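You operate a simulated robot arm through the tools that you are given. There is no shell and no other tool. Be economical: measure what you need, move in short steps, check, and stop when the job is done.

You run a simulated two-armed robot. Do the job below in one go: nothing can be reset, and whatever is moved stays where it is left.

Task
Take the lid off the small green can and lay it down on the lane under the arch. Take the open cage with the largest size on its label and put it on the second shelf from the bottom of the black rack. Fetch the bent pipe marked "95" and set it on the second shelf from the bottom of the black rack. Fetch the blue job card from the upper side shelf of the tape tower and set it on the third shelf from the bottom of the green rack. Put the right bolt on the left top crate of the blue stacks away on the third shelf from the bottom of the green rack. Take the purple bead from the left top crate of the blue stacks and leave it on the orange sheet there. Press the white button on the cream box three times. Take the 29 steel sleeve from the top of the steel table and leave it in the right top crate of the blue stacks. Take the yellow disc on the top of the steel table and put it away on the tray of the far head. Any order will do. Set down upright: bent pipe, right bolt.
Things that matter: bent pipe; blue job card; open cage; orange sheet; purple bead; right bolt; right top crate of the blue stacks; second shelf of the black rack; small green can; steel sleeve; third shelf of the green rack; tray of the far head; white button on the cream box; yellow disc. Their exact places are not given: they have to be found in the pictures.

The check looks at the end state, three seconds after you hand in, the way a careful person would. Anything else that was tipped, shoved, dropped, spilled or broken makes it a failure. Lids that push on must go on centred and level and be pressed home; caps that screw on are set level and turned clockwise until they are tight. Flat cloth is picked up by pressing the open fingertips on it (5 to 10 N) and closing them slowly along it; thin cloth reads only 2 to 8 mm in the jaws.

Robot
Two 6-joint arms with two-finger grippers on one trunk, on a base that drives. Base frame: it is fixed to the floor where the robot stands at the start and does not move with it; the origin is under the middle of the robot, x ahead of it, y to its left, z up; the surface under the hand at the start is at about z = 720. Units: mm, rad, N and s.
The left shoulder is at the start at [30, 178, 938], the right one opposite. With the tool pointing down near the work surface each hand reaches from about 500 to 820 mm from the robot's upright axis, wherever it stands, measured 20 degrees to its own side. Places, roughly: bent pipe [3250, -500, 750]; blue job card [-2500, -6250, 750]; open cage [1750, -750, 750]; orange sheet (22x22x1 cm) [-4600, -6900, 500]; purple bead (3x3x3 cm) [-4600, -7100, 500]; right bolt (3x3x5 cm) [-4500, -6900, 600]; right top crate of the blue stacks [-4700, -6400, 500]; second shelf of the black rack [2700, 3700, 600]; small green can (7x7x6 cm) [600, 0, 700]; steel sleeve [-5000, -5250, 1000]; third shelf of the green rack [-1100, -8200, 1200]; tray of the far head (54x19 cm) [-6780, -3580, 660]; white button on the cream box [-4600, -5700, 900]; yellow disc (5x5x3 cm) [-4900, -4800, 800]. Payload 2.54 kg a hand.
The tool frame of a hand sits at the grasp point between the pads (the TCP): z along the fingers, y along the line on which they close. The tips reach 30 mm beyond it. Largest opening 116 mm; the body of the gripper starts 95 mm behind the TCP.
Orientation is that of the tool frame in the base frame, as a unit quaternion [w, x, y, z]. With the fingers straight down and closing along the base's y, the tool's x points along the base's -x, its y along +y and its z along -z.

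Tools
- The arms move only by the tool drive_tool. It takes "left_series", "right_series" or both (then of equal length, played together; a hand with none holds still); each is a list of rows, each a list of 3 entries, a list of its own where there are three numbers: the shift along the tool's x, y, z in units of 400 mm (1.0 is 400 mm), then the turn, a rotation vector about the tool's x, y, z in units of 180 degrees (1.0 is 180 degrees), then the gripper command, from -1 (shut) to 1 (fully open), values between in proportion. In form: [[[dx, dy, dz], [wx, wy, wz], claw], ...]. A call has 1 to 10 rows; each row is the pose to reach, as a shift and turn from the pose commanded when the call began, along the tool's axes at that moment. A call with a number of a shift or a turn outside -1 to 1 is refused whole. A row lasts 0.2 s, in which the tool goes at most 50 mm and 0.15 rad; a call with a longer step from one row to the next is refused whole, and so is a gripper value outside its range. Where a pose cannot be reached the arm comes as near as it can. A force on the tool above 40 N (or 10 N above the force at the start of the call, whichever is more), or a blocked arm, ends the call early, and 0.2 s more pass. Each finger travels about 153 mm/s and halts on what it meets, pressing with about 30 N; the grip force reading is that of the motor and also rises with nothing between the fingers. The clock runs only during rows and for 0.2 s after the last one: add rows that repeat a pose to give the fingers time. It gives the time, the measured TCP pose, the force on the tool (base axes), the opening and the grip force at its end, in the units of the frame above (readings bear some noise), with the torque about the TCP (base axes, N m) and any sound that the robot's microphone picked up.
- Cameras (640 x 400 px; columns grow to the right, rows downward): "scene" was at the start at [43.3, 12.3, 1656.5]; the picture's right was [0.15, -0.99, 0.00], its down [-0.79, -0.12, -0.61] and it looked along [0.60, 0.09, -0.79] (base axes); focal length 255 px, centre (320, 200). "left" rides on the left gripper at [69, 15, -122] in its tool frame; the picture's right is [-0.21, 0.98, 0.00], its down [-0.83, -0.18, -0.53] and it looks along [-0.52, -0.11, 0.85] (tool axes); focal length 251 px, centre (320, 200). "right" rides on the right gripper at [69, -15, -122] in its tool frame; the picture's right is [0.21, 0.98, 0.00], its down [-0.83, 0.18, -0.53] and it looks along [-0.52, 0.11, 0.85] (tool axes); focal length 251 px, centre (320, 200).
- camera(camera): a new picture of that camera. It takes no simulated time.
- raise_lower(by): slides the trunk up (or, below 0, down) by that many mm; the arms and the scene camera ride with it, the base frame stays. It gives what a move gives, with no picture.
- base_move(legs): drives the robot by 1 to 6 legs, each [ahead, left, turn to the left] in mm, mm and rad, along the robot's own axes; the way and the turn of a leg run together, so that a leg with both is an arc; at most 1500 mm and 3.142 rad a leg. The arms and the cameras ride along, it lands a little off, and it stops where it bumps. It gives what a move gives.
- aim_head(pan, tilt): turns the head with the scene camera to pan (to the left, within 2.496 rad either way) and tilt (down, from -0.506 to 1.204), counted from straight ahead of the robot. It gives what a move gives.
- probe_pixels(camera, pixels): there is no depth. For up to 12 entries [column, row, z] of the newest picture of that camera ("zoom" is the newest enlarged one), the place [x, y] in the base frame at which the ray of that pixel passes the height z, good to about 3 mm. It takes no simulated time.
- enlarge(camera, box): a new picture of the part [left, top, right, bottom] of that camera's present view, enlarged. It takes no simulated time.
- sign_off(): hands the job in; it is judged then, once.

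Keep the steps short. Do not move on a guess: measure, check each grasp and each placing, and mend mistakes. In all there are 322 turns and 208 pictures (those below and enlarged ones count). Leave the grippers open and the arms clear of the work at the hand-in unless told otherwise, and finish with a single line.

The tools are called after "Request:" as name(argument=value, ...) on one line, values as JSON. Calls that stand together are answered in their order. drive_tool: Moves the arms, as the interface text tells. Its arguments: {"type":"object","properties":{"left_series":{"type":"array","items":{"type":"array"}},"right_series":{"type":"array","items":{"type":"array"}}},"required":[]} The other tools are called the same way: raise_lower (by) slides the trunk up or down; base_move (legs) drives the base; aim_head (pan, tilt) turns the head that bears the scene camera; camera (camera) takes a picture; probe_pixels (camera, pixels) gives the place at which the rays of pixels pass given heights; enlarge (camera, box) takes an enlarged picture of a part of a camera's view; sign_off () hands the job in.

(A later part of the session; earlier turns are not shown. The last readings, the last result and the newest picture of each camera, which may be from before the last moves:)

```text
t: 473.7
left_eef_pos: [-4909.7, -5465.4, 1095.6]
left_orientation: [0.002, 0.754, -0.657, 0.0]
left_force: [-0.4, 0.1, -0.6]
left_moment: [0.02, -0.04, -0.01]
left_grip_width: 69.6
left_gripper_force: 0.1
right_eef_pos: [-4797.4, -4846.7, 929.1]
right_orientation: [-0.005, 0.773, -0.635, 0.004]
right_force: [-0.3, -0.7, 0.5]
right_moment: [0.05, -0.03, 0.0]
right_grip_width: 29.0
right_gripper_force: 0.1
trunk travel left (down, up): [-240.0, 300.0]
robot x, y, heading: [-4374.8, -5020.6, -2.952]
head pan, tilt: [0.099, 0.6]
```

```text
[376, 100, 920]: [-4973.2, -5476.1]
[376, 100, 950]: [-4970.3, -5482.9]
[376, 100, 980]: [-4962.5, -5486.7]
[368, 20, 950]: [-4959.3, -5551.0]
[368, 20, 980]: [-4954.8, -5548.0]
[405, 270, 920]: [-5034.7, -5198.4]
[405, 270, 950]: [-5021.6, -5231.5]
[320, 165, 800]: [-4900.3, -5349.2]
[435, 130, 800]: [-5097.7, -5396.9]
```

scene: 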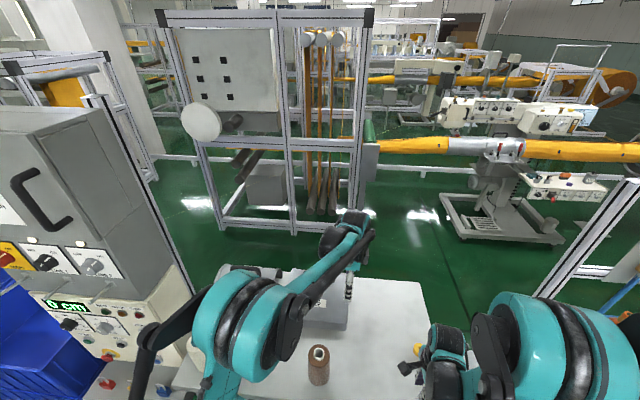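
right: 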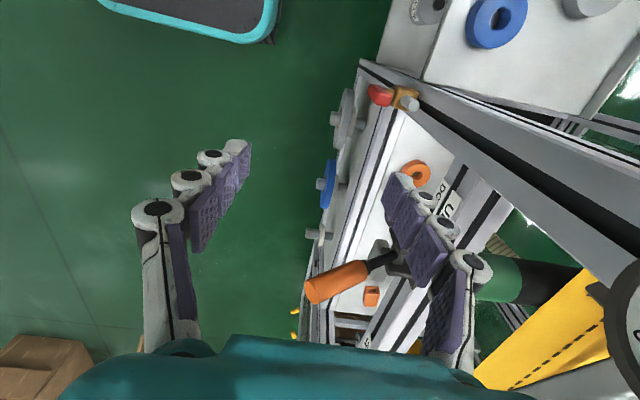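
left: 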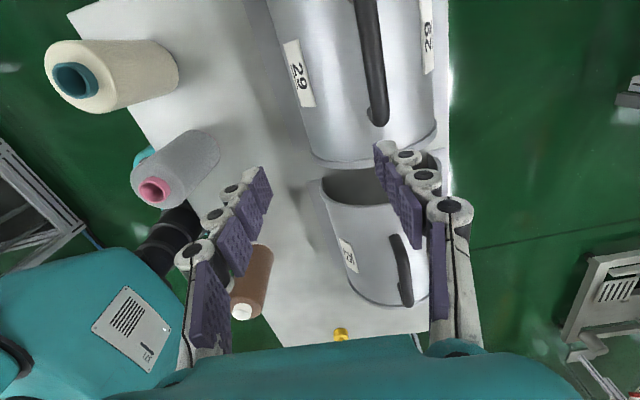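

Request:
drive_tool(left_series=[[[0.06, 0.05, 0.03], [0, 0, 0], 0.2], [[0.12, 0.1, 0.06], [0, 0, 0], 0.2], [[0.17, 0.15, 0.09], [0, 0, 0], 0.2]])

Request:
camera(camera="left")

```text
t: 474.5
left_eef_pos: [-4959.9, -5540.7, 1060.5]
left_orientation: [0.001, 0.754, -0.657, 0.0]
left_force: [-0.1, -0.5, -0.9]
left_moment: [0.01, -0.02, 0.0]
left_grip_width: 69.9
left_gripper_force: 0.0
right_eef_pos: [-4797.4, -4846.7, 928.6]
right_orientation: [-0.004, 0.773, -0.635, 0.003]
right_force: [0.0, -0.3, 0.6]
right_moment: [-0.01, -0.02, -0.01]
right_grip_width: 29.3
right_gripper_force: 0.0
trunk travel left (down, up): [-240.0, 300.0]
robot x, y, heading: [-4376.3, -5017.2, -2.948]
head pan, tilt: [0.099, 0.6]
```

```text
80 pictures are left
```

left: 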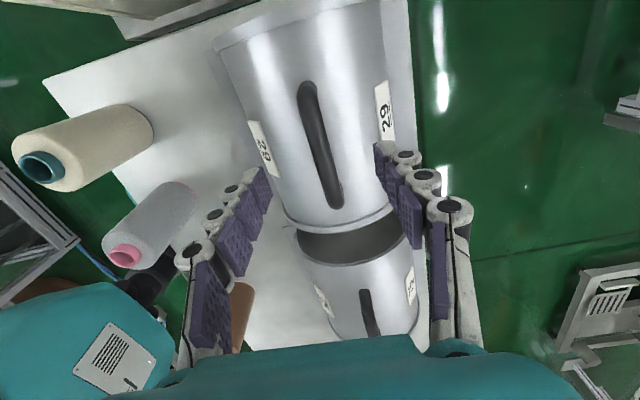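

Request:
probe_pixels(camera="left", pixels=[[318, 142, 930], [318, 142, 960], [305, 88, 945], [333, 203, 945], [290, 225, 800], [225, 30, 800]])

```text
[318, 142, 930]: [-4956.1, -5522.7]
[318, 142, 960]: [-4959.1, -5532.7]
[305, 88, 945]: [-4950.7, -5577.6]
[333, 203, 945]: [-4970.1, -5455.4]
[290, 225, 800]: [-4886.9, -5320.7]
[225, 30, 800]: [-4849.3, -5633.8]
```

Handle centre (−4960, −5516), aligned. Shift 24 mm and descend to z≈955, then look.

Request:
drive_tool(left_series=[[[-0.06, 0, 0.08], [0, 0, 0], -0.2], [[-0.06, 0, 0.18], [0, 0, 0], -0.2], [[-0.06, 0, 0.255], [0, 0, 0], -0.2], [[-0.06, 0, 0.265], [0, 0, 0], -0.2]])

Request:
camera(camera="left")

```text
t: 475.5
left_eef_pos: [-4961.8, -5515.5, 955.7]
left_orientation: [0.003, 0.753, -0.658, 0.001]
left_force: [-0.1, 0.2, 0.6]
left_moment: [0.0, 0.04, -0.01]
left_grip_width: 46.5
left_gripper_force: 0.1
right_eef_pos: [-4796.7, -4847.3, 929.6]
right_orientation: [-0.004, 0.772, -0.635, 0.003]
right_force: [0.0, -0.3, -0.6]
right_moment: [0.01, 0.03, -0.01]
right_grip_width: 29.1
right_gripper_force: 0.1
trunk travel left (down, up): [-240.0, 300.0]
robot x, y, heading: [-4371.7, -5019.5, -2.953]
head pan, tilt: [0.099, 0.6]
```

```text
79 pictures are left
```

left: 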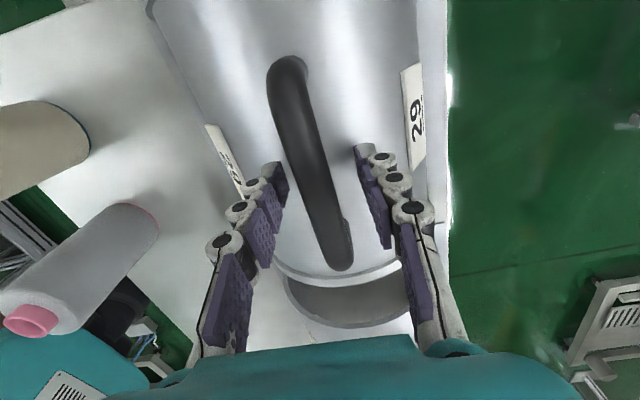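

Request:
drive_tool(left_series=[[[0, 0, 0.015], [0, 0, 0], -0.2], [[0, 0, 0.03], [0, 0, 0], -0.2], [[0, 0, 0.042], [0, 0, 0], -0.2], [[0, 0, 0.052], [0, 0, 0], -0.2]])

```text
t: 476.0
left_eef_pos: [-4963.0, -5514.6, 952.1]
left_orientation: [0.006, 0.754, -0.657, -0.001]
left_force: [-5.0, -0.2, 48.9]
left_moment: [-0.2, -0.39, 0.71]
left_grip_width: 16.6
left_gripper_force: 29.2
right_eef_pos: [-4795.8, -4845.2, 929.6]
right_orientation: [-0.003, 0.773, -0.635, 0.004]
right_force: [-0.3, -0.5, -0.2]
right_moment: [0.05, -0.03, 0.0]
right_grip_width: 29.1
right_gripper_force: 0.1
trunk travel left (down, up): [-240.0, 300.0]
robot x, y, heading: [-4376.6, -5018.3, -2.947]
head pan, tilt: [0.099, 0.6]
stopped in row 2 (left hand): the force on the tool passed its limit at 58 N (the readings are from after the stop); the commanded pose is now the measured one
```

Tips touched the shell and the jaws are on the bar (16.6 mm, 29 N). Close firmly and lift.

Request:
drive_tool(left_series=[[[0, 0, -0.002], [0, 0, 0], -1], [[0, 0, -0.01], [0, 0, 0], -1], [[0, 0, -0.04], [0, 0, 0], -1], [[0, 0, -0.1], [0, 0, 0], -1], [[0, 0, -0.18], [0, 0, 0], -1]])

Request:
camera(camera="left")

```text
t: 477.2
left_eef_pos: [-4961.7, -5516.5, 1020.7]
left_orientation: [0.005, 0.754, -0.657, 0.0]
left_force: [-0.2, -0.4, -7.4]
left_moment: [0.01, 0.02, -0.01]
left_grip_width: 16.0
left_gripper_force: 30.3
right_eef_pos: [-4797.8, -4848.1, 929.4]
right_orientation: [-0.005, 0.772, -0.635, 0.004]
right_force: [-0.3, -0.3, -0.5]
right_moment: [0.0, 0.04, 0.01]
right_grip_width: 28.9
right_gripper_force: 0.0
trunk travel left (down, up): [-240.0, 300.0]
robot x, y, heading: [-4375.9, -5019.9, -2.951]
head pan, tilt: [0.099, 0.6]
```

```text
78 pictures are left
```

left: 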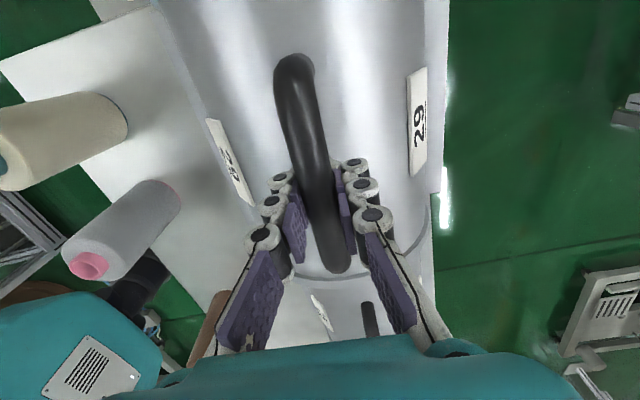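

Sleeve lifted (7.4 N). Raise the trunk 200 so it clears everything, back off, and strafe left toward the blue stacks.

Request:
raise_lower(by=200)

Request:
base_move(legs=[[-400, 0, 0], [0, 700, 0], [0, 650, 0]])

Request:
aim_head(pan=0.1, tilt=0.7)

Request:
camera(camera="scene")

```text
t: 479.4
left_eef_pos: [-4962.6, -5515.9, 1220.8]
left_orientation: [0.004, 0.754, -0.657, 0.001]
left_force: [0.0, -0.4, -7.7]
left_moment: [0.04, -0.02, -0.05]
left_grip_width: 15.8
left_gripper_force: 29.6
right_eef_pos: [-4797.5, -4847.5, 1129.3]
right_orientation: [-0.004, 0.772, -0.635, 0.004]
right_force: [0.0, -0.3, -0.4]
right_moment: [-0.01, 0.02, -0.02]
right_grip_width: 28.7
right_gripper_force: 0.2
trunk travel left (down, up): [-440.0, 100.0]
robot x, y, heading: [-4374.0, -5021.4, -2.948]
head pan, tilt: [0.099, 0.6]
```

```text
t: 488.6
left_eef_pos: [-4317.9, -6775.1, 1220.8]
left_orientation: [0.004, 0.754, -0.656, 0.001]
left_force: [0.3, 0.0, -7.8]
left_moment: [-0.16, 0.04, 0.03]
left_grip_width: 15.9
left_gripper_force: 30.1
right_eef_pos: [-4154.6, -6107.2, 1127.9]
right_orientation: [-0.005, 0.773, -0.634, 0.004]
right_force: [0.7, -0.1, 0.1]
right_moment: [0.01, 0.01, 0.01]
right_grip_width: 29.1
right_gripper_force: 0.1
trunk travel left (down, up): [-440.0, 100.0]
robot x, y, heading: [-3731.1, -6276.9, -2.952]
head pan, tilt: [0.099, 0.6]
```

```text
t: 489.2
left_eef_pos: [-4317.7, -6776.9, 1220.3]
left_orientation: [0.004, 0.754, -0.657, 0.001]
left_force: [0.4, 0.1, -7.4]
left_moment: [-0.18, 0.05, 0.03]
left_grip_width: 15.9
left_gripper_force: 30.0
right_eef_pos: [-4153.5, -6107.3, 1130.6]
right_orientation: [-0.005, 0.773, -0.634, 0.004]
right_force: [0.0, -0.1, -0.3]
right_moment: [0.01, -0.03, -0.01]
right_grip_width: 29.1
right_gripper_force: 0.0
trunk travel left (down, up): [-440.0, 100.0]
robot x, y, heading: [-3730.7, -6277.0, -2.947]
head pan, tilt: [0.099, 0.7]
```

```text
77 pictures are left
```

scene: 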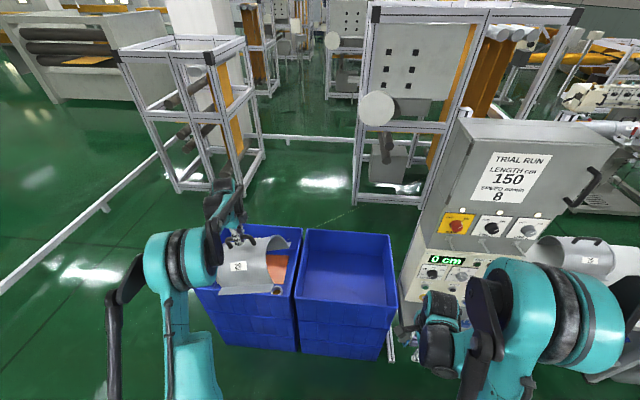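

Request:
camera(camera="right")

Request:
probe_pixels(camera="scene", pixels=[[303, 231, 650], [389, 236, 650], [396, 303, 650], [298, 299, 650], [303, 231, 800], [389, 236, 800], [396, 303, 800], [298, 299, 800], [345, 285, 500], [388, 360, 0]])

```text
76 pictures are left
```

right: 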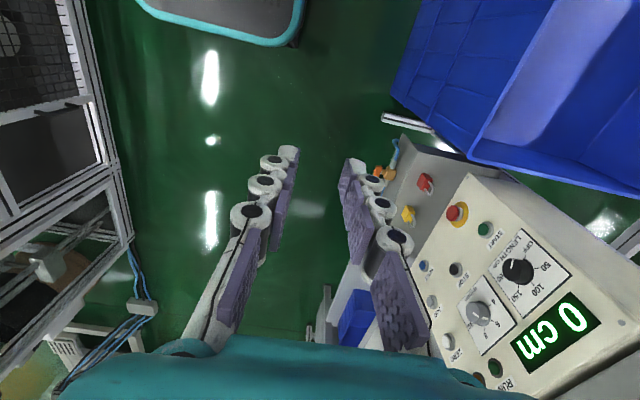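

```text
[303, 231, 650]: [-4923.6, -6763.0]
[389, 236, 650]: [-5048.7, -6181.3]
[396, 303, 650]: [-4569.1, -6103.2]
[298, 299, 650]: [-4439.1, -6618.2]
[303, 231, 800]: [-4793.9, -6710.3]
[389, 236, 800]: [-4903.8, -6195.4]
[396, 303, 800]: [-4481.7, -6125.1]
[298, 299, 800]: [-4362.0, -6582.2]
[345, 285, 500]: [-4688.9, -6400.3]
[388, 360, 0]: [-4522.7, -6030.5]
```

Request:
probe_pixels(camera="right", pixels=[[472, 157, 650], [472, 157, 750], [472, 157, 800], [640, 192, 650], [640, 192, 800], [448, 340, 900], [448, 340, 950], [433, 300, 900], [433, 300, 950]])

Request:
enlarge(camera="right", box=[360, 130, 640, 390])

```text
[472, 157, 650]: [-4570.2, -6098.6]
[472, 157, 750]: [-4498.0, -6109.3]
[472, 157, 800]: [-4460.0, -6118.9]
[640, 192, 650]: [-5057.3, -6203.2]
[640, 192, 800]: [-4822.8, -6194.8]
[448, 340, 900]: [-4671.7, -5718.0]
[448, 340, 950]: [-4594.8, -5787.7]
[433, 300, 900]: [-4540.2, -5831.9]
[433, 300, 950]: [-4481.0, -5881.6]
```

```text
1.54 times, centred on (500, 260) of right
```

zoom: 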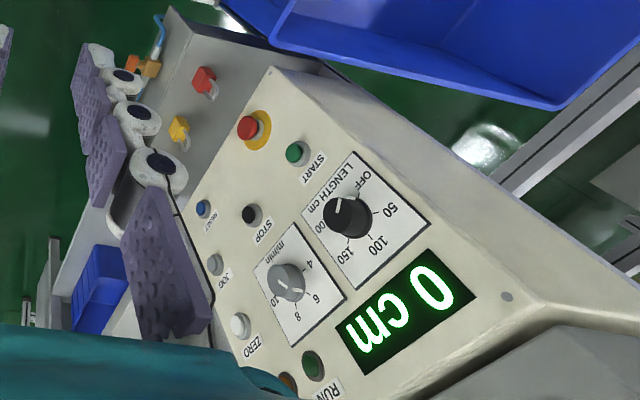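

Rim height 650 (triangulated), crate centre ≈ (−4745, −6416). Bring the sleeve toward my midline, then drive forward 372.

Request:
drive_tool(left_series=[[[-0.11, 0, 0], [0, 0, 0], -1], [[-0.22, 0, 0], [0, 0, 0], -1], [[-0.33, 0, 0], [0, 0, 0], -1], [[-0.44, 0, 0], [0, 0, 0], -1], [[-0.55, 0, 0], [0, 0, 0], -1], [[-0.66, 0, 0], [0, 0, 0], -1], [[-0.77, 0, 0], [0, 0, 0], -1], [[-0.88, 0, 0], [0, 0, 0], -1], [[-1.0, 0, 0], [0, 0, 0], -1]])

Request:
base_move(legs=[[372, -35, 0]])

Request:
camera(camera="scene")

Request:
camera(camera="left")

```text
t: 491.2
left_eef_pos: [-4375.6, -6375.6, 1218.9]
left_orientation: [0.004, 0.755, -0.656, 0.002]
left_force: [0.8, -0.6, -6.9]
left_moment: [-0.19, 0.03, -0.01]
left_grip_width: 16.0
left_gripper_force: 29.7
right_eef_pos: [-4155.1, -6105.3, 1128.9]
right_orientation: [-0.004, 0.774, -0.634, 0.004]
right_force: [-0.7, 0.0, -1.2]
right_moment: [-0.01, 0.02, 0.02]
right_grip_width: 29.2
right_gripper_force: 0.0
trunk travel left (down, up): [-440.0, 100.0]
robot x, y, heading: [-3728.8, -6276.8, -2.948]
head pan, tilt: [0.099, 0.7]
```

```text
t: 493.6
left_eef_pos: [-4745.8, -6414.0, 1217.9]
left_orientation: [0.004, 0.754, -0.656, 0.0]
left_force: [-0.3, 0.6, -8.2]
left_moment: [-0.17, 0.02, 0.0]
left_grip_width: 16.0
left_gripper_force: 29.8
right_eef_pos: [-4524.4, -6141.7, 1130.2]
right_orientation: [-0.005, 0.773, -0.635, 0.004]
right_force: [0.3, -0.1, 0.2]
right_moment: [0.01, -0.02, -0.02]
right_grip_width: 28.9
right_gripper_force: 0.1
trunk travel left (down, up): [-440.0, 100.0]
robot x, y, heading: [-4100.6, -6311.3, -2.952]
head pan, tilt: [0.099, 0.7]
```

```text
74 pictures are left
```

scene: 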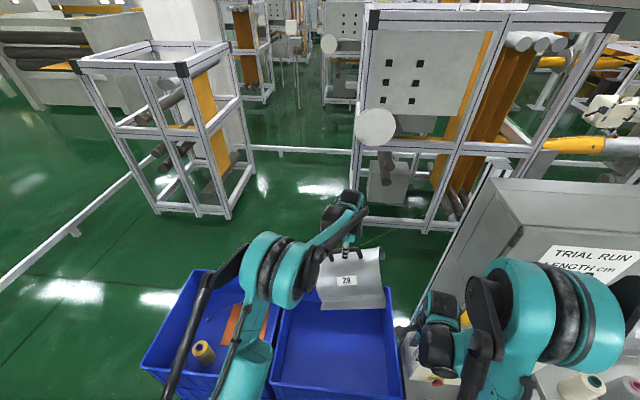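

```text
73 pictures are left
```

left: 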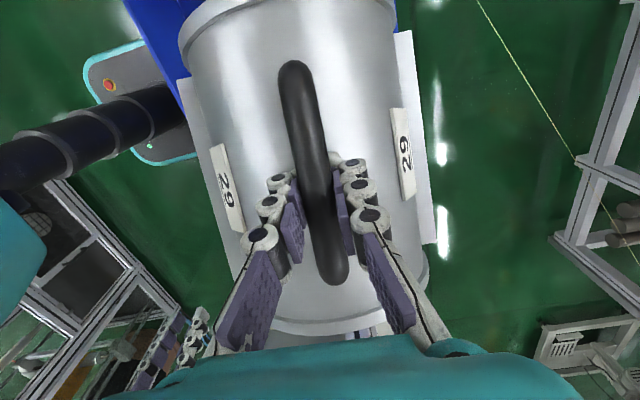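

Request:
probe_pixels(camera="scene", pixels=[[282, 283, 650], [270, 380, 650], [398, 320, 650], [404, 385, 650], [195, 270, 650], [143, 366, 650]])

```text
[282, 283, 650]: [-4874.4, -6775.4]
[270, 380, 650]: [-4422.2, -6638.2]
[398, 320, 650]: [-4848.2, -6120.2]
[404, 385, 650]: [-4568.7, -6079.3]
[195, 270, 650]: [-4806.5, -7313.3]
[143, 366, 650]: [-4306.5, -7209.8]
```

Crate centre ≈ (−4722, −6427). First raise the right hand out of the way, then lower the trunk 350.

Request:
drive_tool(right_series=[[[0, -0.02, -0.1], [0, 0, 0], -0.5], [[0, -0.04, -0.2], [0, 0, 0], -0.5], [[0, -0.05, -0.3], [0, 0, 0], -0.5], [[0, -0.05, -0.4], [0, 0, 0], -0.5], [[0, -0.05, -0.5], [0, 0, 0], -0.5]])

Request:
raise_lower(by=-350)

Request:
drive_tool(left_series=[[[0.02, -0.02, 0.1], [0, 0, 0], -1], [[0.03, -0.05, 0.2], [0, 0, 0], -1], [[0.03, -0.05, 0.3], [0, 0, 0], -1], [[0.03, -0.05, 0.38], [0, 0, 0], -1], [[0.03, -0.05, 0.44], [0, 0, 0], -1]])

Request:
camera(camera="scene")

```text
t: 494.8
left_eef_pos: [-4744.5, -6413.9, 1219.2]
left_orientation: [0.004, 0.754, -0.656, 0.001]
left_force: [0.4, 0.5, -7.5]
left_moment: [-0.19, 0.04, 0.0]
left_grip_width: 15.9
left_gripper_force: 29.8
right_eef_pos: [-4507.8, -6137.6, 1327.5]
right_orientation: [-0.005, 0.773, -0.634, 0.004]
right_force: [0.4, 0.1, 0.0]
right_moment: [-0.02, -0.03, 0.01]
right_grip_width: 29.0
right_gripper_force: 0.0
trunk travel left (down, up): [-440.0, 100.0]
robot x, y, heading: [-4101.9, -6316.3, -2.954]
head pan, tilt: [0.099, 0.7]
```

```text
t: 498.2
left_eef_pos: [-4745.0, -6413.1, 868.1]
left_orientation: [0.005, 0.754, -0.656, 0.001]
left_force: [-0.1, 1.0, -6.8]
left_moment: [-0.17, 0.06, 0.0]
left_grip_width: 16.0
left_gripper_force: 30.1
right_eef_pos: [-4507.7, -6138.8, 977.1]
right_orientation: [-0.005, 0.773, -0.634, 0.003]
right_force: [0.1, -0.3, 0.6]
right_moment: [-0.03, -0.01, 0.0]
right_grip_width: 29.1
right_gripper_force: 0.0
trunk travel left (down, up): [-90.0, 450.0]
robot x, y, heading: [-4099.0, -6315.8, -2.949]
head pan, tilt: [0.099, 0.7]
```

```text
t: 499.4
left_eef_pos: [-4723.4, -6424.6, 692.8]
left_orientation: [0.004, 0.755, -0.656, 0.002]
left_force: [-2.0, 3.9, 2.1]
left_moment: [-0.69, -0.2, -0.01]
left_grip_width: 15.9
left_gripper_force: 30.3
right_eef_pos: [-4506.9, -6138.9, 977.0]
right_orientation: [-0.005, 0.774, -0.634, 0.005]
right_force: [0.0, -0.2, 1.0]
right_moment: [0.03, 0.0, -0.01]
right_grip_width: 28.8
right_gripper_force: 0.1
trunk travel left (down, up): [-90.0, 450.0]
robot x, y, heading: [-4100.0, -6316.5, -2.951]
head pan, tilt: [0.099, 0.7]
```

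```text
72 pictures are left
```

scene: 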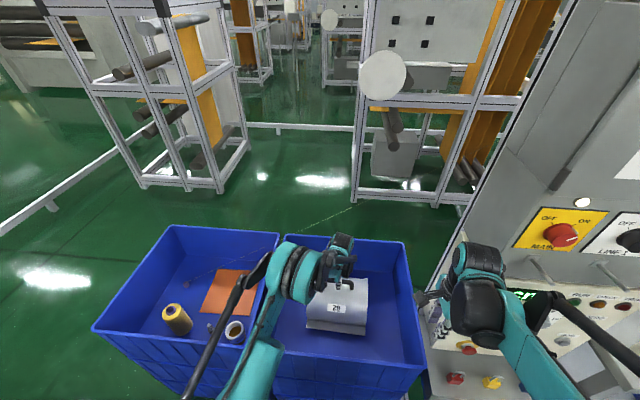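

The sleeve is in the crate and starts touching. Lower gently further.

Request:
drive_tool(left_series=[[[0, 0, 0.006], [0, 0, 0], -1], [[0, 0, 0.012], [0, 0, 0], -1], [[0, 0, 0.02], [0, 0, 0], -1], [[0, 0, 0.028], [0, 0, 0], -1]])

Request:
camera(camera="left")

```text
t: 500.4
left_eef_pos: [-4723.4, -6425.3, 685.8]
left_orientation: [0.005, 0.754, -0.657, -0.001]
left_force: [5.2, -0.3, 24.0]
left_moment: [-0.07, 0.21, -0.01]
left_grip_width: 15.6
left_gripper_force: 29.7
right_eef_pos: [-4504.4, -6138.1, 977.8]
right_orientation: [-0.004, 0.773, -0.634, 0.003]
right_force: [0.1, 0.5, 0.6]
right_moment: [-0.03, -0.01, -0.02]
right_grip_width: 29.1
right_gripper_force: 0.0
trunk travel left (down, up): [-90.0, 450.0]
robot x, y, heading: [-4102.3, -6313.1, -2.946]
head pan, tilt: [0.099, 0.7]
stopped in row 4 (left hand): the force on the tool passed its limit at 46 N (the readings are from after the stop); the commanded pose is now the measured one
```

```text
71 pictures are left
```

left: 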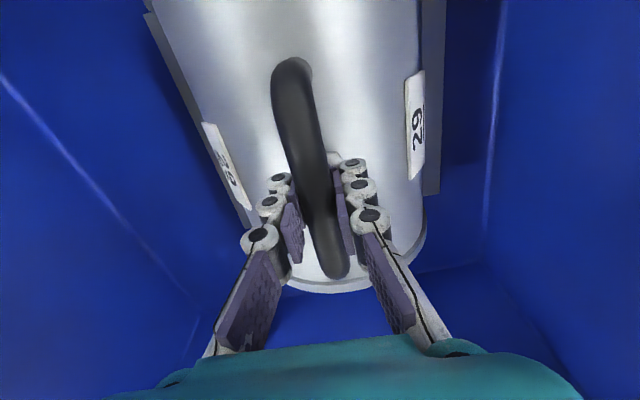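

Seated flat. Release and rise.

Request:
drive_tool(left_series=[[[0, 0, -0.002], [0, 0, 0], -0.5], [[0, 0, -0.002], [0, 0, 0], -0.2], [[0, 0, -0.03], [0, 0, 0], -0.2], [[0, 0, -0.12], [0, 0, 0], -0.2], [[0, 0, -0.24], [0, 0, 0], -0.2], [[0, 0, -0.36], [0, 0, 0], 0], [[0, 0, -0.48], [0, 0, 0], 0], [[0, 0, -0.6], [0, 0, 0], 0]])

Request:
camera(camera="scene")

Request:
enlarge(camera="scene", box=[110, 215, 290, 375])

```text
t: 502.2
left_eef_pos: [-4721.6, -6425.0, 923.7]
left_orientation: [0.006, 0.755, -0.656, -0.001]
left_force: [0.7, 0.2, -0.1]
left_moment: [-0.05, -0.04, 0.02]
left_grip_width: 58.1
left_gripper_force: 0.1
right_eef_pos: [-4507.0, -6138.8, 977.5]
right_orientation: [-0.005, 0.773, -0.634, 0.004]
right_force: [0.4, -0.5, 0.3]
right_moment: [0.02, 0.0, 0.0]
right_grip_width: 29.1
right_gripper_force: 0.0
trunk travel left (down, up): [-90.0, 450.0]
robot x, y, heading: [-4103.4, -6317.5, -2.948]
head pan, tilt: [0.099, 0.7]
```

```text
70 pictures are left
```

scene: 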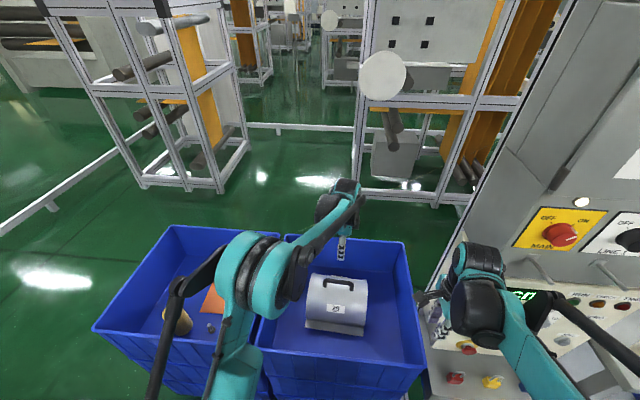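

```text
2.50 times, centred on (200, 295) of scene
```

zoom: 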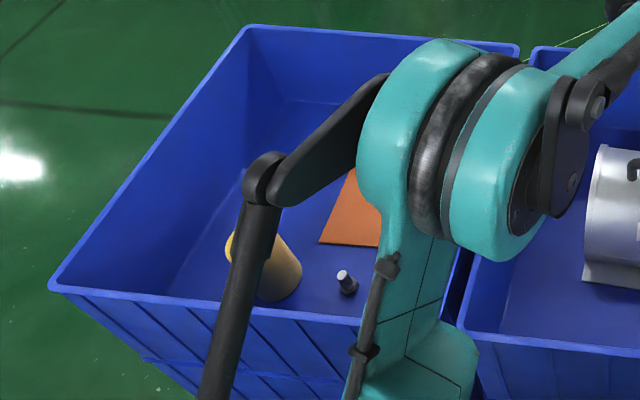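

Sleeve done. Strafe left ~520 in front of the left crate and look into it.

Request:
base_move(legs=[[-60, 0, 0], [0, 520, 0]])

Request:
camera(camera="left")

Request:
camera(camera="right")

```text
t: 505.9
left_eef_pos: [-4563.0, -6932.0, 922.9]
left_orientation: [0.005, 0.756, -0.655, -0.001]
left_force: [1.1, 0.2, 0.0]
left_moment: [0.03, 0.03, 0.02]
left_grip_width: 58.0
left_gripper_force: 0.0
right_eef_pos: [-4349.2, -6644.9, 977.6]
right_orientation: [-0.004, 0.775, -0.632, 0.005]
right_force: [0.9, -1.0, 0.0]
right_moment: [0.03, -0.04, 0.0]
right_grip_width: 29.1
right_gripper_force: 0.0
trunk travel left (down, up): [-90.0, 450.0]
robot x, y, heading: [-3938.2, -6820.2, -2.951]
head pan, tilt: [0.099, 0.7]
```

```text
68 pictures are left
```

left: 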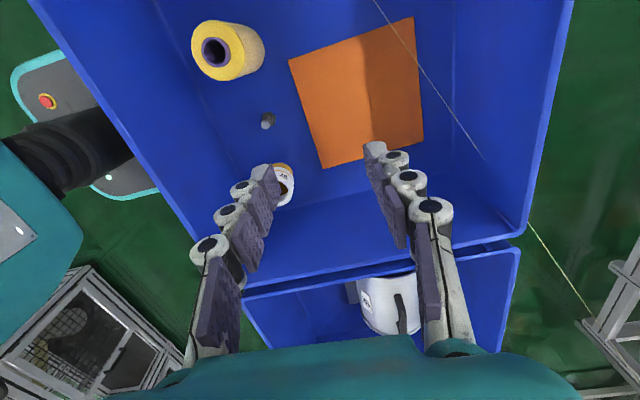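

```text
67 pictures are left
```

right: 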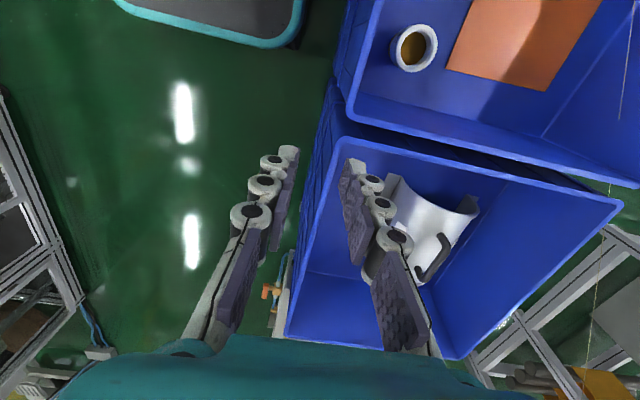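

Request:
enlarge(camera="left", box=[170, 0, 450, 230])

Request:
aim_head(pan=0.1, tilt=0.9)

Request:
camera(camera="scene")

```text
1.74 times, centred on (310, 115) of left
```

zoom: 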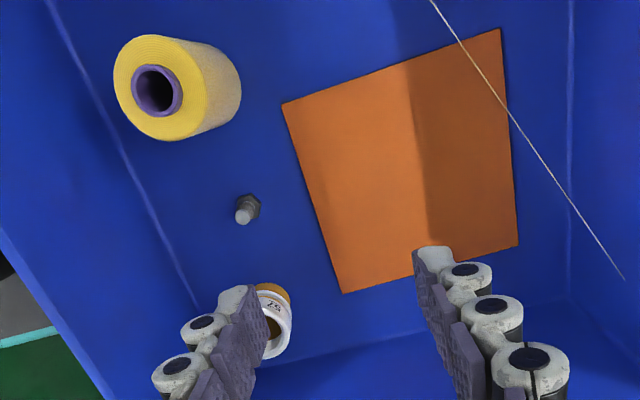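

```text
t: 506.6
left_eef_pos: [-4561.4, -6931.1, 923.0]
left_orientation: [0.005, 0.756, -0.654, -0.001]
left_force: [1.1, 0.2, 0.5]
left_moment: [0.02, 0.01, -0.02]
left_grip_width: 58.1
left_gripper_force: 0.0
right_eef_pos: [-4348.6, -6644.8, 977.0]
right_orientation: [-0.005, 0.775, -0.632, 0.004]
right_force: [0.3, 0.5, -0.3]
right_moment: [-0.02, 0.02, 0.01]
right_grip_width: 29.2
right_gripper_force: 0.1
trunk travel left (down, up): [-90.0, 450.0]
robot x, y, heading: [-3943.0, -6818.4, -2.944]
head pan, tilt: [0.099, 0.901]
```

```text
65 pictures are left
```

scene: 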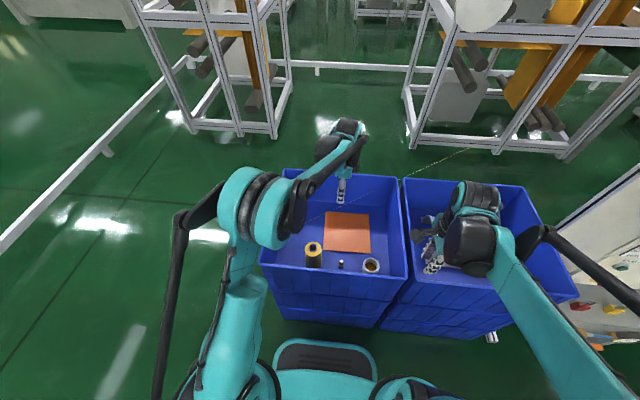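

No bead visible yet; the far left part of the crate is hidden. Move the left hand 150 further left and look.

Request:
drive_tool(left_series=[[[0.1, 0, 0], [0, 0, 0], 0], [[0.2, 0, 0], [0, 0, 0], 0], [[0.3, 0, 0], [0, 0, 0], 0], [[0.38, 0, 0], [0, 0, 0], 0]])

Request:
camera(camera="left")

```text
t: 507.6
left_eef_pos: [-4539.5, -7083.3, 923.7]
left_orientation: [0.005, 0.756, -0.654, 0.0]
left_force: [0.6, -0.5, 0.3]
left_moment: [0.0, 0.02, -0.03]
left_grip_width: 58.0
left_gripper_force: 0.0
right_eef_pos: [-4349.9, -6645.3, 976.2]
right_orientation: [-0.004, 0.774, -0.633, 0.004]
right_force: [0.6, -0.4, 0.7]
right_moment: [0.0, -0.01, 0.03]
right_grip_width: 29.1
right_gripper_force: 0.2
trunk travel left (down, up): [-90.0, 450.0]
robot x, y, heading: [-3942.1, -6815.2, -2.949]
head pan, tilt: [0.099, 0.901]
```

```text
64 pictures are left
```

left: 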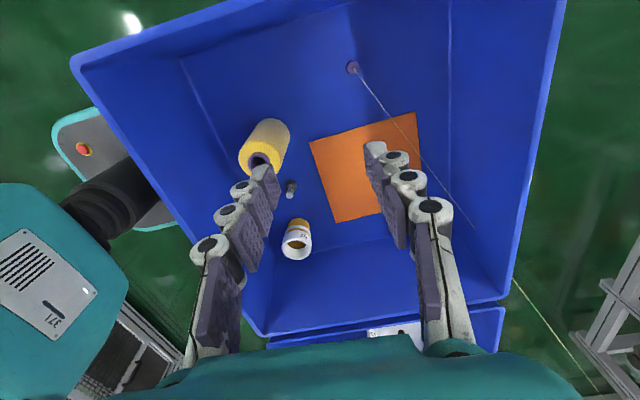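

Request:
probe_pixels(camera="left", pixels=[[352, 69, 549], [352, 69, 535], [312, 145, 535], [414, 113, 535], [337, 221, 535], [365, 165, 535], [292, 192, 540], [290, 184, 580], [297, 245, 560], [290, 130, 560]])

Request:
enlarge(camera="left", box=[230, 40, 430, 270])

```text
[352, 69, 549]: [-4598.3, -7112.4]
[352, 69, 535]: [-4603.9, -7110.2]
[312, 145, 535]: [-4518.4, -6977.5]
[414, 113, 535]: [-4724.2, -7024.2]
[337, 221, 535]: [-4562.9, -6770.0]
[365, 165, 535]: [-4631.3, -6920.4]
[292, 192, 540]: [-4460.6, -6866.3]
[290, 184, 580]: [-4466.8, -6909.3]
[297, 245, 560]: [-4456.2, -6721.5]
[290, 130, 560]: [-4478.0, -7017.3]
```

```text
1.74 times, centred on (330, 155) of left
```

zoom: 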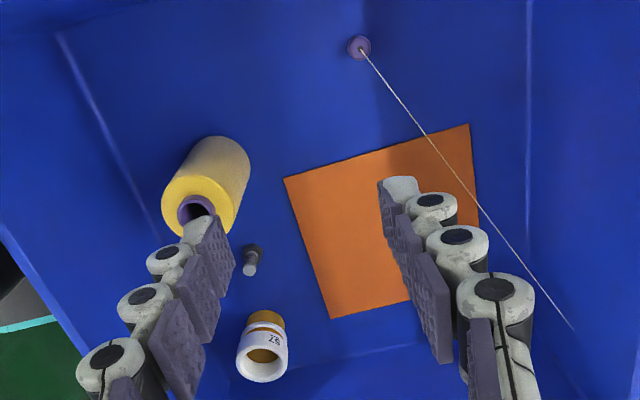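

Bead found at (−4600, −7111), tied to a thread; sheet centre ≈ (−4640, −6895). Lower the trunk and take the bead with the left hand.

Request:
raise_lower(by=-90)

Request:
drive_tool(left_series=[[[0.024, 0.08, 0.05], [0, 0, 0], 0], [[0.0475, 0.161, 0.1], [0, 0, 0], 0], [[0.0475, 0.161, 0.21], [0, 0, 0], 0], [[0.0475, 0.161, 0.32], [0, 0, 0], 0], [[0.0475, 0.161, 0.42], [0, 0, 0], 0]])

Request:
camera(camera="left")

```text
t: 508.8
left_eef_pos: [-4538.6, -7083.8, 834.2]
left_orientation: [0.006, 0.756, -0.654, 0.0]
left_force: [-0.6, 0.0, -0.4]
left_moment: [0.01, 0.0, 0.01]
left_grip_width: 57.7
left_gripper_force: 0.1
right_eef_pos: [-4348.3, -6645.1, 887.3]
right_orientation: [-0.004, 0.775, -0.632, 0.003]
right_force: [-0.4, -0.3, 0.5]
right_moment: [0.02, 0.02, -0.05]
right_grip_width: 28.9
right_gripper_force: 0.2
trunk travel left (down, up): [0.0, 540.0]
robot x, y, heading: [-3943.4, -6817.7, -2.949]
head pan, tilt: [0.099, 0.901]
```

```text
t: 510.0
left_eef_pos: [-4602.0, -7110.9, 665.0]
left_orientation: [0.005, 0.757, -0.654, -0.001]
left_force: [0.5, 0.7, 0.6]
left_moment: [0.0, -0.03, -0.03]
left_grip_width: 58.1
left_gripper_force: 0.0
right_eef_pos: [-4348.9, -6644.1, 887.0]
right_orientation: [-0.005, 0.775, -0.632, 0.004]
right_force: [-0.7, 0.2, 0.4]
right_moment: [-0.04, -0.01, 0.02]
right_grip_width: 28.9
right_gripper_force: 0.0
trunk travel left (down, up): [0.0, 540.0]
robot x, y, heading: [-3944.0, -6816.1, -2.948]
head pan, tilt: [0.099, 0.901]
```

```text
62 pictures are left
```

left: 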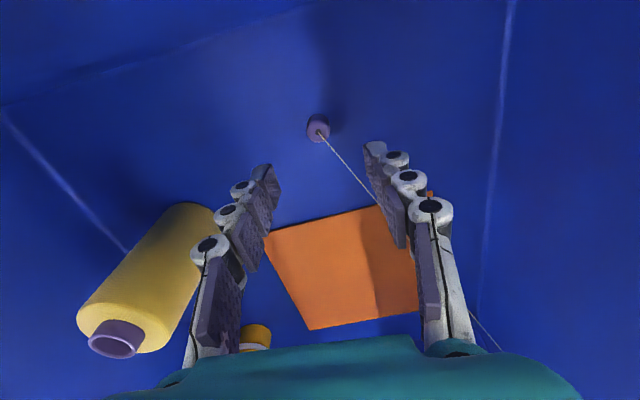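

Request:
probe_pixels(camera="left", pixels=[[319, 130, 549], [319, 130, 535], [308, 130, 549], [331, 130, 549]])

```text
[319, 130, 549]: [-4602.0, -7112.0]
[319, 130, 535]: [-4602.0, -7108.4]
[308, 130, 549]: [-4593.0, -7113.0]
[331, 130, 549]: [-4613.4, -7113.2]
```

Request:
drive_tool(left_series=[[[0, 0, 0.1], [0, 0, 0], -0.1], [[0, 0, 0.2], [0, 0, 0], -0.2], [[0, 0, 0.24], [0, 0, 0], -0.2], [[0, 0, 0.245], [0, 0, 0], -1], [[0, 0, 0.245], [0, 0, 0], -1], [[0, 0, 0.245], [0, 0, 0], -1]])

Request:
camera(camera="left")

```text
t: 511.4
left_eef_pos: [-4602.2, -7112.7, 569.0]
left_orientation: [0.006, 0.757, -0.654, 0.0]
left_force: [0.2, -2.2, 5.3]
left_moment: [-0.05, -0.05, 0.0]
left_grip_width: 20.1
left_gripper_force: 29.9
right_eef_pos: [-4348.2, -6644.9, 887.2]
right_orientation: [-0.003, 0.775, -0.631, 0.004]
right_force: [-0.6, -0.3, -0.5]
right_moment: [0.02, 0.01, 0.01]
right_grip_width: 29.0
right_gripper_force: 0.1
trunk travel left (down, up): [0.0, 540.0]
robot x, y, heading: [-3942.1, -6819.2, -2.942]
head pan, tilt: [0.099, 0.901]
```

```text
61 pictures are left
```

left: 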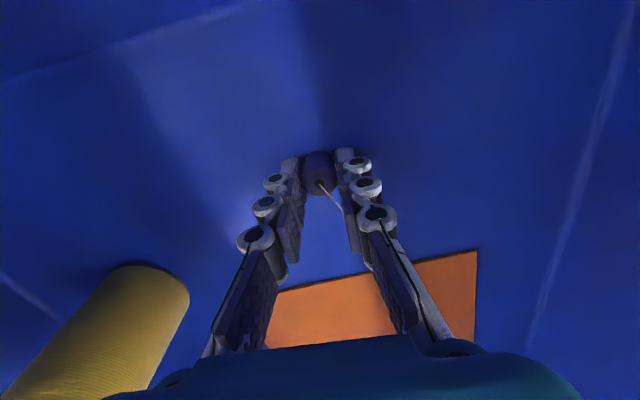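

Bead held. Lift 60 mm and carry it over the sheet centre.

Request:
drive_tool(left_series=[[[0, 0, -0.08], [0, 0, 0], -1], [[0, 0, -0.15], [0, 0, 0], -1], [[-0.1, 0.003, -0.15], [0, 0, 0], -1], [[-0.2, 0.006, -0.15], [0, 0, 0], -1], [[-0.3, 0.009, -0.15], [0, 0, 0], -1], [[-0.4, 0.012, -0.15], [0, 0, 0], -1], [[-0.5, 0.016, -0.15], [0, 0, 0], -1], [[-0.54, 0.016, -0.15], [0, 0, 0], -1]])

Request:
camera(camera="left")

```text
t: 513.2
left_eef_pos: [-4638.7, -6899.5, 626.8]
left_orientation: [0.005, 0.757, -0.654, 0.0]
left_force: [0.0, -0.4, 0.3]
left_moment: [-0.02, 0.0, 0.0]
left_grip_width: 19.7
left_gripper_force: 29.9
right_eef_pos: [-4349.0, -6644.3, 887.2]
right_orientation: [-0.006, 0.775, -0.632, 0.003]
right_force: [-0.9, -0.1, 0.6]
right_moment: [0.0, -0.03, -0.04]
right_grip_width: 29.1
right_gripper_force: 0.0
trunk travel left (down, up): [0.0, 540.0]
robot x, y, heading: [-3944.0, -6817.3, -2.941]
head pan, tilt: [0.099, 0.901]
```

```text
60 pictures are left
```

left: 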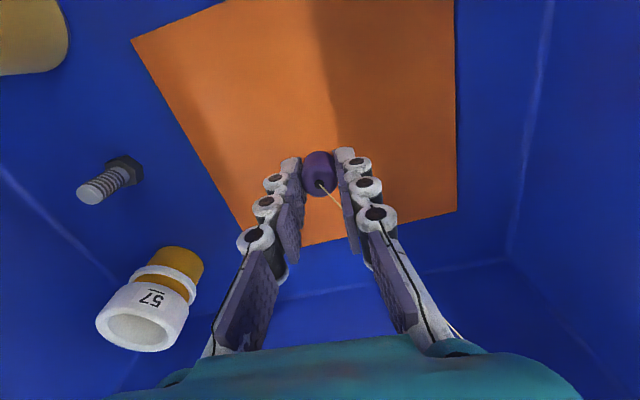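

Request:
probe_pixels(camera="left", pixels=[[130, 40, 536], [457, 210, 536], [245, 238, 536], [453, 3, 536], [122, 170, 545], [90, 190, 580]])

```text
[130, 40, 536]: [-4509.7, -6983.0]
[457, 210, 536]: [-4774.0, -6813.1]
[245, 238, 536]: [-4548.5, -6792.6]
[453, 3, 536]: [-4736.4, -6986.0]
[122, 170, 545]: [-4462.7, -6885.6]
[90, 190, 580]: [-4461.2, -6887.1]
```

Over the sheet centre. Lower to contact.

Request:
drive_tool(left_series=[[[0, 0, 0.06], [0, 0, 0], -1], [[0, 0, 0.11], [0, 0, 0], -1], [[0, 0, 0.12], [0, 0, 0], -1], [[0, 0, 0.128], [0, 0, 0], -1], [[0, 0, 0.134], [0, 0, 0], -1]])

Request:
drive_tool(left_series=[[[0, 0, 0.004], [0, 0, 0], -1], [[0, 0, 0.007], [0, 0, 0], -1]])

```text
t: 514.4
left_eef_pos: [-4638.1, -6899.4, 574.8]
left_orientation: [0.005, 0.755, -0.655, 0.0]
left_force: [-0.1, -0.3, 0.8]
left_moment: [0.02, -0.02, 0.0]
left_grip_width: 20.1
left_gripper_force: 30.2
right_eef_pos: [-4349.3, -6643.8, 886.4]
right_orientation: [-0.005, 0.775, -0.632, 0.003]
right_force: [-0.3, 0.0, 0.6]
right_moment: [-0.01, 0.02, 0.0]
right_grip_width: 28.8
right_gripper_force: 0.1
trunk travel left (down, up): [0.0, 540.0]
robot x, y, heading: [-3944.2, -6819.6, -2.945]
head pan, tilt: [0.099, 0.901]
```

```text
t: 515.0
left_eef_pos: [-4638.6, -6899.2, 572.8]
left_orientation: [0.006, 0.756, -0.655, -0.001]
left_force: [-2.4, -0.3, 16.9]
left_moment: [-0.02, 0.02, -0.01]
left_grip_width: 20.2
left_gripper_force: 30.0
right_eef_pos: [-4348.4, -6644.3, 888.0]
right_orientation: [-0.004, 0.775, -0.632, 0.003]
right_force: [0.5, -0.7, -0.3]
right_moment: [0.0, 0.01, 0.03]
right_grip_width: 28.8
right_gripper_force: 0.1
trunk travel left (down, up): [0.0, 540.0]
robot x, y, heading: [-3944.9, -6819.8, -2.944]
head pan, tilt: [0.099, 0.901]
```

Request:
drive_tool(left_series=[[[0, 0, -0.002], [0, 0, 0], -0.55], [[0, 0, -0.002], [0, 0, 0], -0.4], [[0, 0, -0.002], [0, 0, 0], -0.3], [[0, 0, -0.06], [0, 0, 0], -0.3], [[0, 0, -0.16], [0, 0, 0], -0.2], [[0, 0, -0.27], [0, 0, 0], 0]])

Request:
camera(camera="left")

```text
t: 516.4
left_eef_pos: [-4639.3, -6900.5, 678.1]
left_orientation: [0.006, 0.756, -0.654, 0.0]
left_force: [-0.6, 0.9, 0.5]
left_moment: [0.0, -0.01, -0.04]
left_grip_width: 58.2
left_gripper_force: 0.1
right_eef_pos: [-4349.1, -6644.3, 887.0]
right_orientation: [-0.004, 0.775, -0.632, 0.004]
right_force: [0.0, 0.7, 0.1]
right_moment: [0.01, 0.01, -0.04]
right_grip_width: 28.9
right_gripper_force: 0.1
trunk travel left (down, up): [0.0, 540.0]
robot x, y, heading: [-3940.6, -6817.1, -2.945]
head pan, tilt: [0.099, 0.901]
```

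```text
59 pictures are left
```

left: 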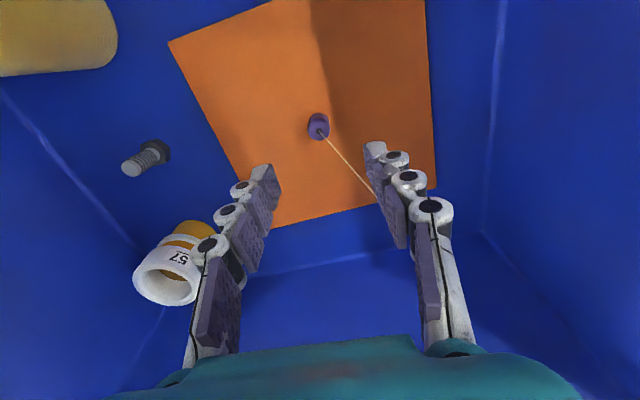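

Bead rests on the sheet. Now the bolt (standing head down at (−4462, −6886)): turn the left hand +86° with lift, back off 170, then pitch it 35° forward.

Request:
drive_tool(left_series=[[[0, 0, -0.06], [0, 0, 0.0477], 0], [[0, 0, -0.12], [0, 0, 0.0954], 0], [[0, 0, -0.18], [0, 0, 0.1431], 0], [[0, 0, -0.24], [0, 0, 0.1908], 0], [[0, 0, -0.3], [0, 0, 0.2385], 0], [[0, 0, -0.36], [0, 0, 0.2862], 0], [[0, 0, -0.42], [0, 0, 0.3339], 0], [[0, 0, -0.48], [0, 0, 0.3816], 0], [[0, 0, -0.5], [0, 0, 0.4293], 0], [[0, 0, -0.5], [0, 0, 0.477], 0]])

Request:
base_move(legs=[[-170, 0, 0]])

Request:
drive_tool(left_series=[[[0, 0, 0], [0, 0.0485, 0], 0], [[0, 0, 0], [0, 0.097, 0], 0], [[0, 0, 0], [0, 0.1455, 0], 0], [[0, 0, 0], [0, 0.194, 0], 0]])

Request:
camera(camera="left")

```text
t: 518.6
left_eef_pos: [-4638.1, -6897.8, 878.6]
left_orientation: [-0.004, -0.106, 0.994, -0.003]
left_force: [0.0, 0.1, -0.3]
left_moment: [0.02, 0.03, 0.01]
left_grip_width: 57.8
left_gripper_force: 0.1
right_eef_pos: [-4348.5, -6643.3, 887.5]
right_orientation: [-0.005, 0.775, -0.632, 0.004]
right_force: [-0.3, -0.1, 0.0]
right_moment: [-0.02, -0.03, -0.01]
right_grip_width: 29.1
right_gripper_force: 0.2
trunk travel left (down, up): [0.0, 540.0]
robot x, y, heading: [-3942.1, -6819.7, -2.944]
head pan, tilt: [0.099, 0.901]
```

```text
t: 520.1
left_eef_pos: [-4468.4, -6865.4, 878.9]
left_orientation: [-0.006, -0.108, 0.994, -0.003]
left_force: [0.0, 0.4, 0.4]
left_moment: [0.01, 0.03, 0.03]
left_grip_width: 57.8
left_gripper_force: 0.1
right_eef_pos: [-4181.5, -6610.8, 887.9]
right_orientation: [-0.004, 0.775, -0.632, 0.004]
right_force: [0.2, 0.4, 0.2]
right_moment: [-0.02, 0.04, 0.06]
right_grip_width: 28.9
right_gripper_force: 0.0
trunk travel left (down, up): [0.0, 540.0]
robot x, y, heading: [-3773.8, -6788.8, -2.941]
head pan, tilt: [0.099, 0.901]
```

```text
refused: row 1 steps farther than a row can; nothing moved
```

```text
58 pictures are left
```

left: 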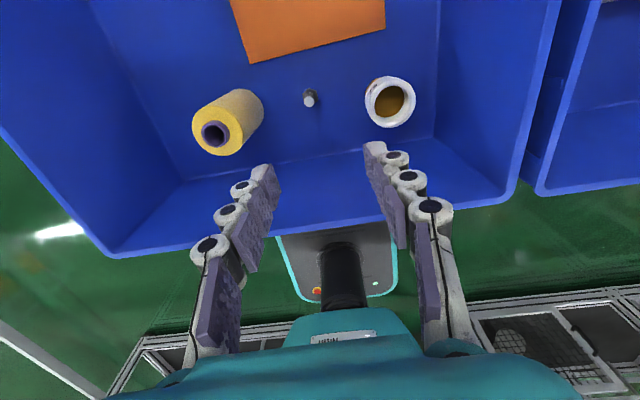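

Request:
drive_tool(left_series=[[[0, 0, 0], [0, 0.0388, 0], -0.1], [[0, 0, 0], [0, 0.0776, 0], -0.2], [[0, 0, 0], [0, 0.1164, 0], -0.3], [[0, 0, 0], [0, 0.1552, 0], -0.3], [[0, 0, 0], [0, 0.194, 0], -0.3]])

Request:
camera(camera="left")

```text
t: 521.3
left_eef_pos: [-4469.7, -6864.8, 879.0]
left_orientation: [-0.302, -0.102, 0.947, -0.036]
left_force: [0.4, 0.4, 0.3]
left_moment: [0.01, -0.03, -0.01]
left_grip_width: 40.4
left_gripper_force: 0.2
right_eef_pos: [-4182.3, -6612.2, 886.6]
right_orientation: [-0.004, 0.775, -0.632, 0.005]
right_force: [1.2, -0.4, -0.3]
right_moment: [0.01, -0.01, 0.0]
right_grip_width: 29.2
right_gripper_force: 0.0
trunk travel left (down, up): [0.0, 540.0]
robot x, y, heading: [-3773.2, -6785.7, -2.949]
head pan, tilt: [0.099, 0.901]
```

```text
57 pictures are left
```

left: 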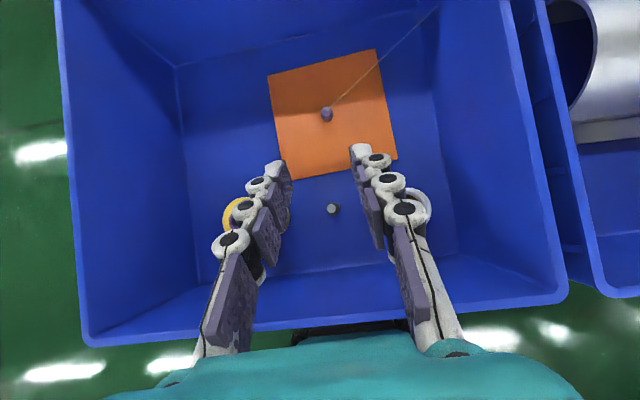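

Request:
probe_pixels(camera="left", pixels=[[333, 208, 582], [334, 214, 560], [85, 342, 650], [565, 290, 650], [325, 328, 650], [228, 215, 600], [412, 210, 600]])

```text
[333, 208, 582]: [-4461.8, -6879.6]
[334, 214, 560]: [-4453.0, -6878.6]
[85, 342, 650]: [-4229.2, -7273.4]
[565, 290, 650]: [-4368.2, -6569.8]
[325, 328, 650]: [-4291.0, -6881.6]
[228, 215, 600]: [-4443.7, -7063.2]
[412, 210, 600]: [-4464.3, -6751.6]
```

Bolt at (−4461, −6880), top z≈582, 170 mm behind the rim. Move to the pre-grasp 120 mm back along the tool axis.

Request:
drive_tool(left_series=[[[-0.092, -0.007, 0.058], [0, 0, 0], -0.3], [[-0.185, -0.014, 0.115], [0, 0, 0], -0.3], [[-0.277, -0.022, 0.173], [0, 0, 0], -0.3], [[-0.37, -0.029, 0.23], [0, 0, 0], -0.3], [[-0.462, -0.036, 0.2875], [0, 0, 0], -0.3], [[-0.462, -0.036, 0.36], [0, 0, 0], -0.3]])

Request:
camera(camera="left")

```text
t: 522.5
left_eef_pos: [-4399.6, -6862.8, 703.4]
left_orientation: [-0.311, -0.096, 0.945, -0.039]
left_force: [1.1, 2.3, 21.7]
left_moment: [-0.7, -1.05, 0.12]
left_grip_width: 40.2
left_gripper_force: 0.0
right_eef_pos: [-4181.9, -6610.8, 888.0]
right_orientation: [-0.004, 0.775, -0.632, 0.004]
right_force: [-0.7, -0.3, -0.8]
right_moment: [0.02, -0.03, 0.0]
right_grip_width: 29.2
right_gripper_force: 0.0
trunk travel left (down, up): [0.0, 540.0]
robot x, y, heading: [-3775.0, -6788.3, -2.94]
head pan, tilt: [0.099, 0.901]
stopped in row 5 (left hand): the force on the tool passed its limit at 139 N (the readings are from after the stop); the commanded pose is now the measured one
```

```text
56 pictures are left
```

left: 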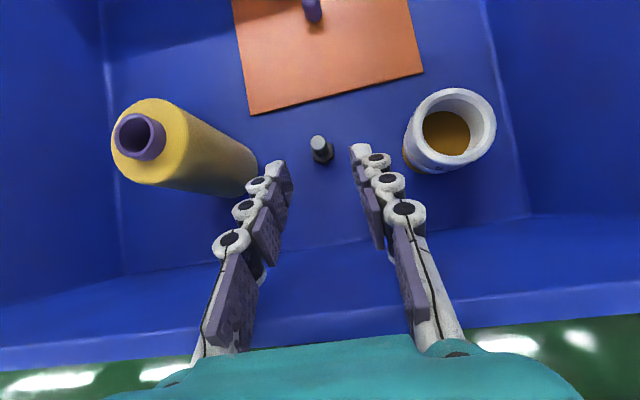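

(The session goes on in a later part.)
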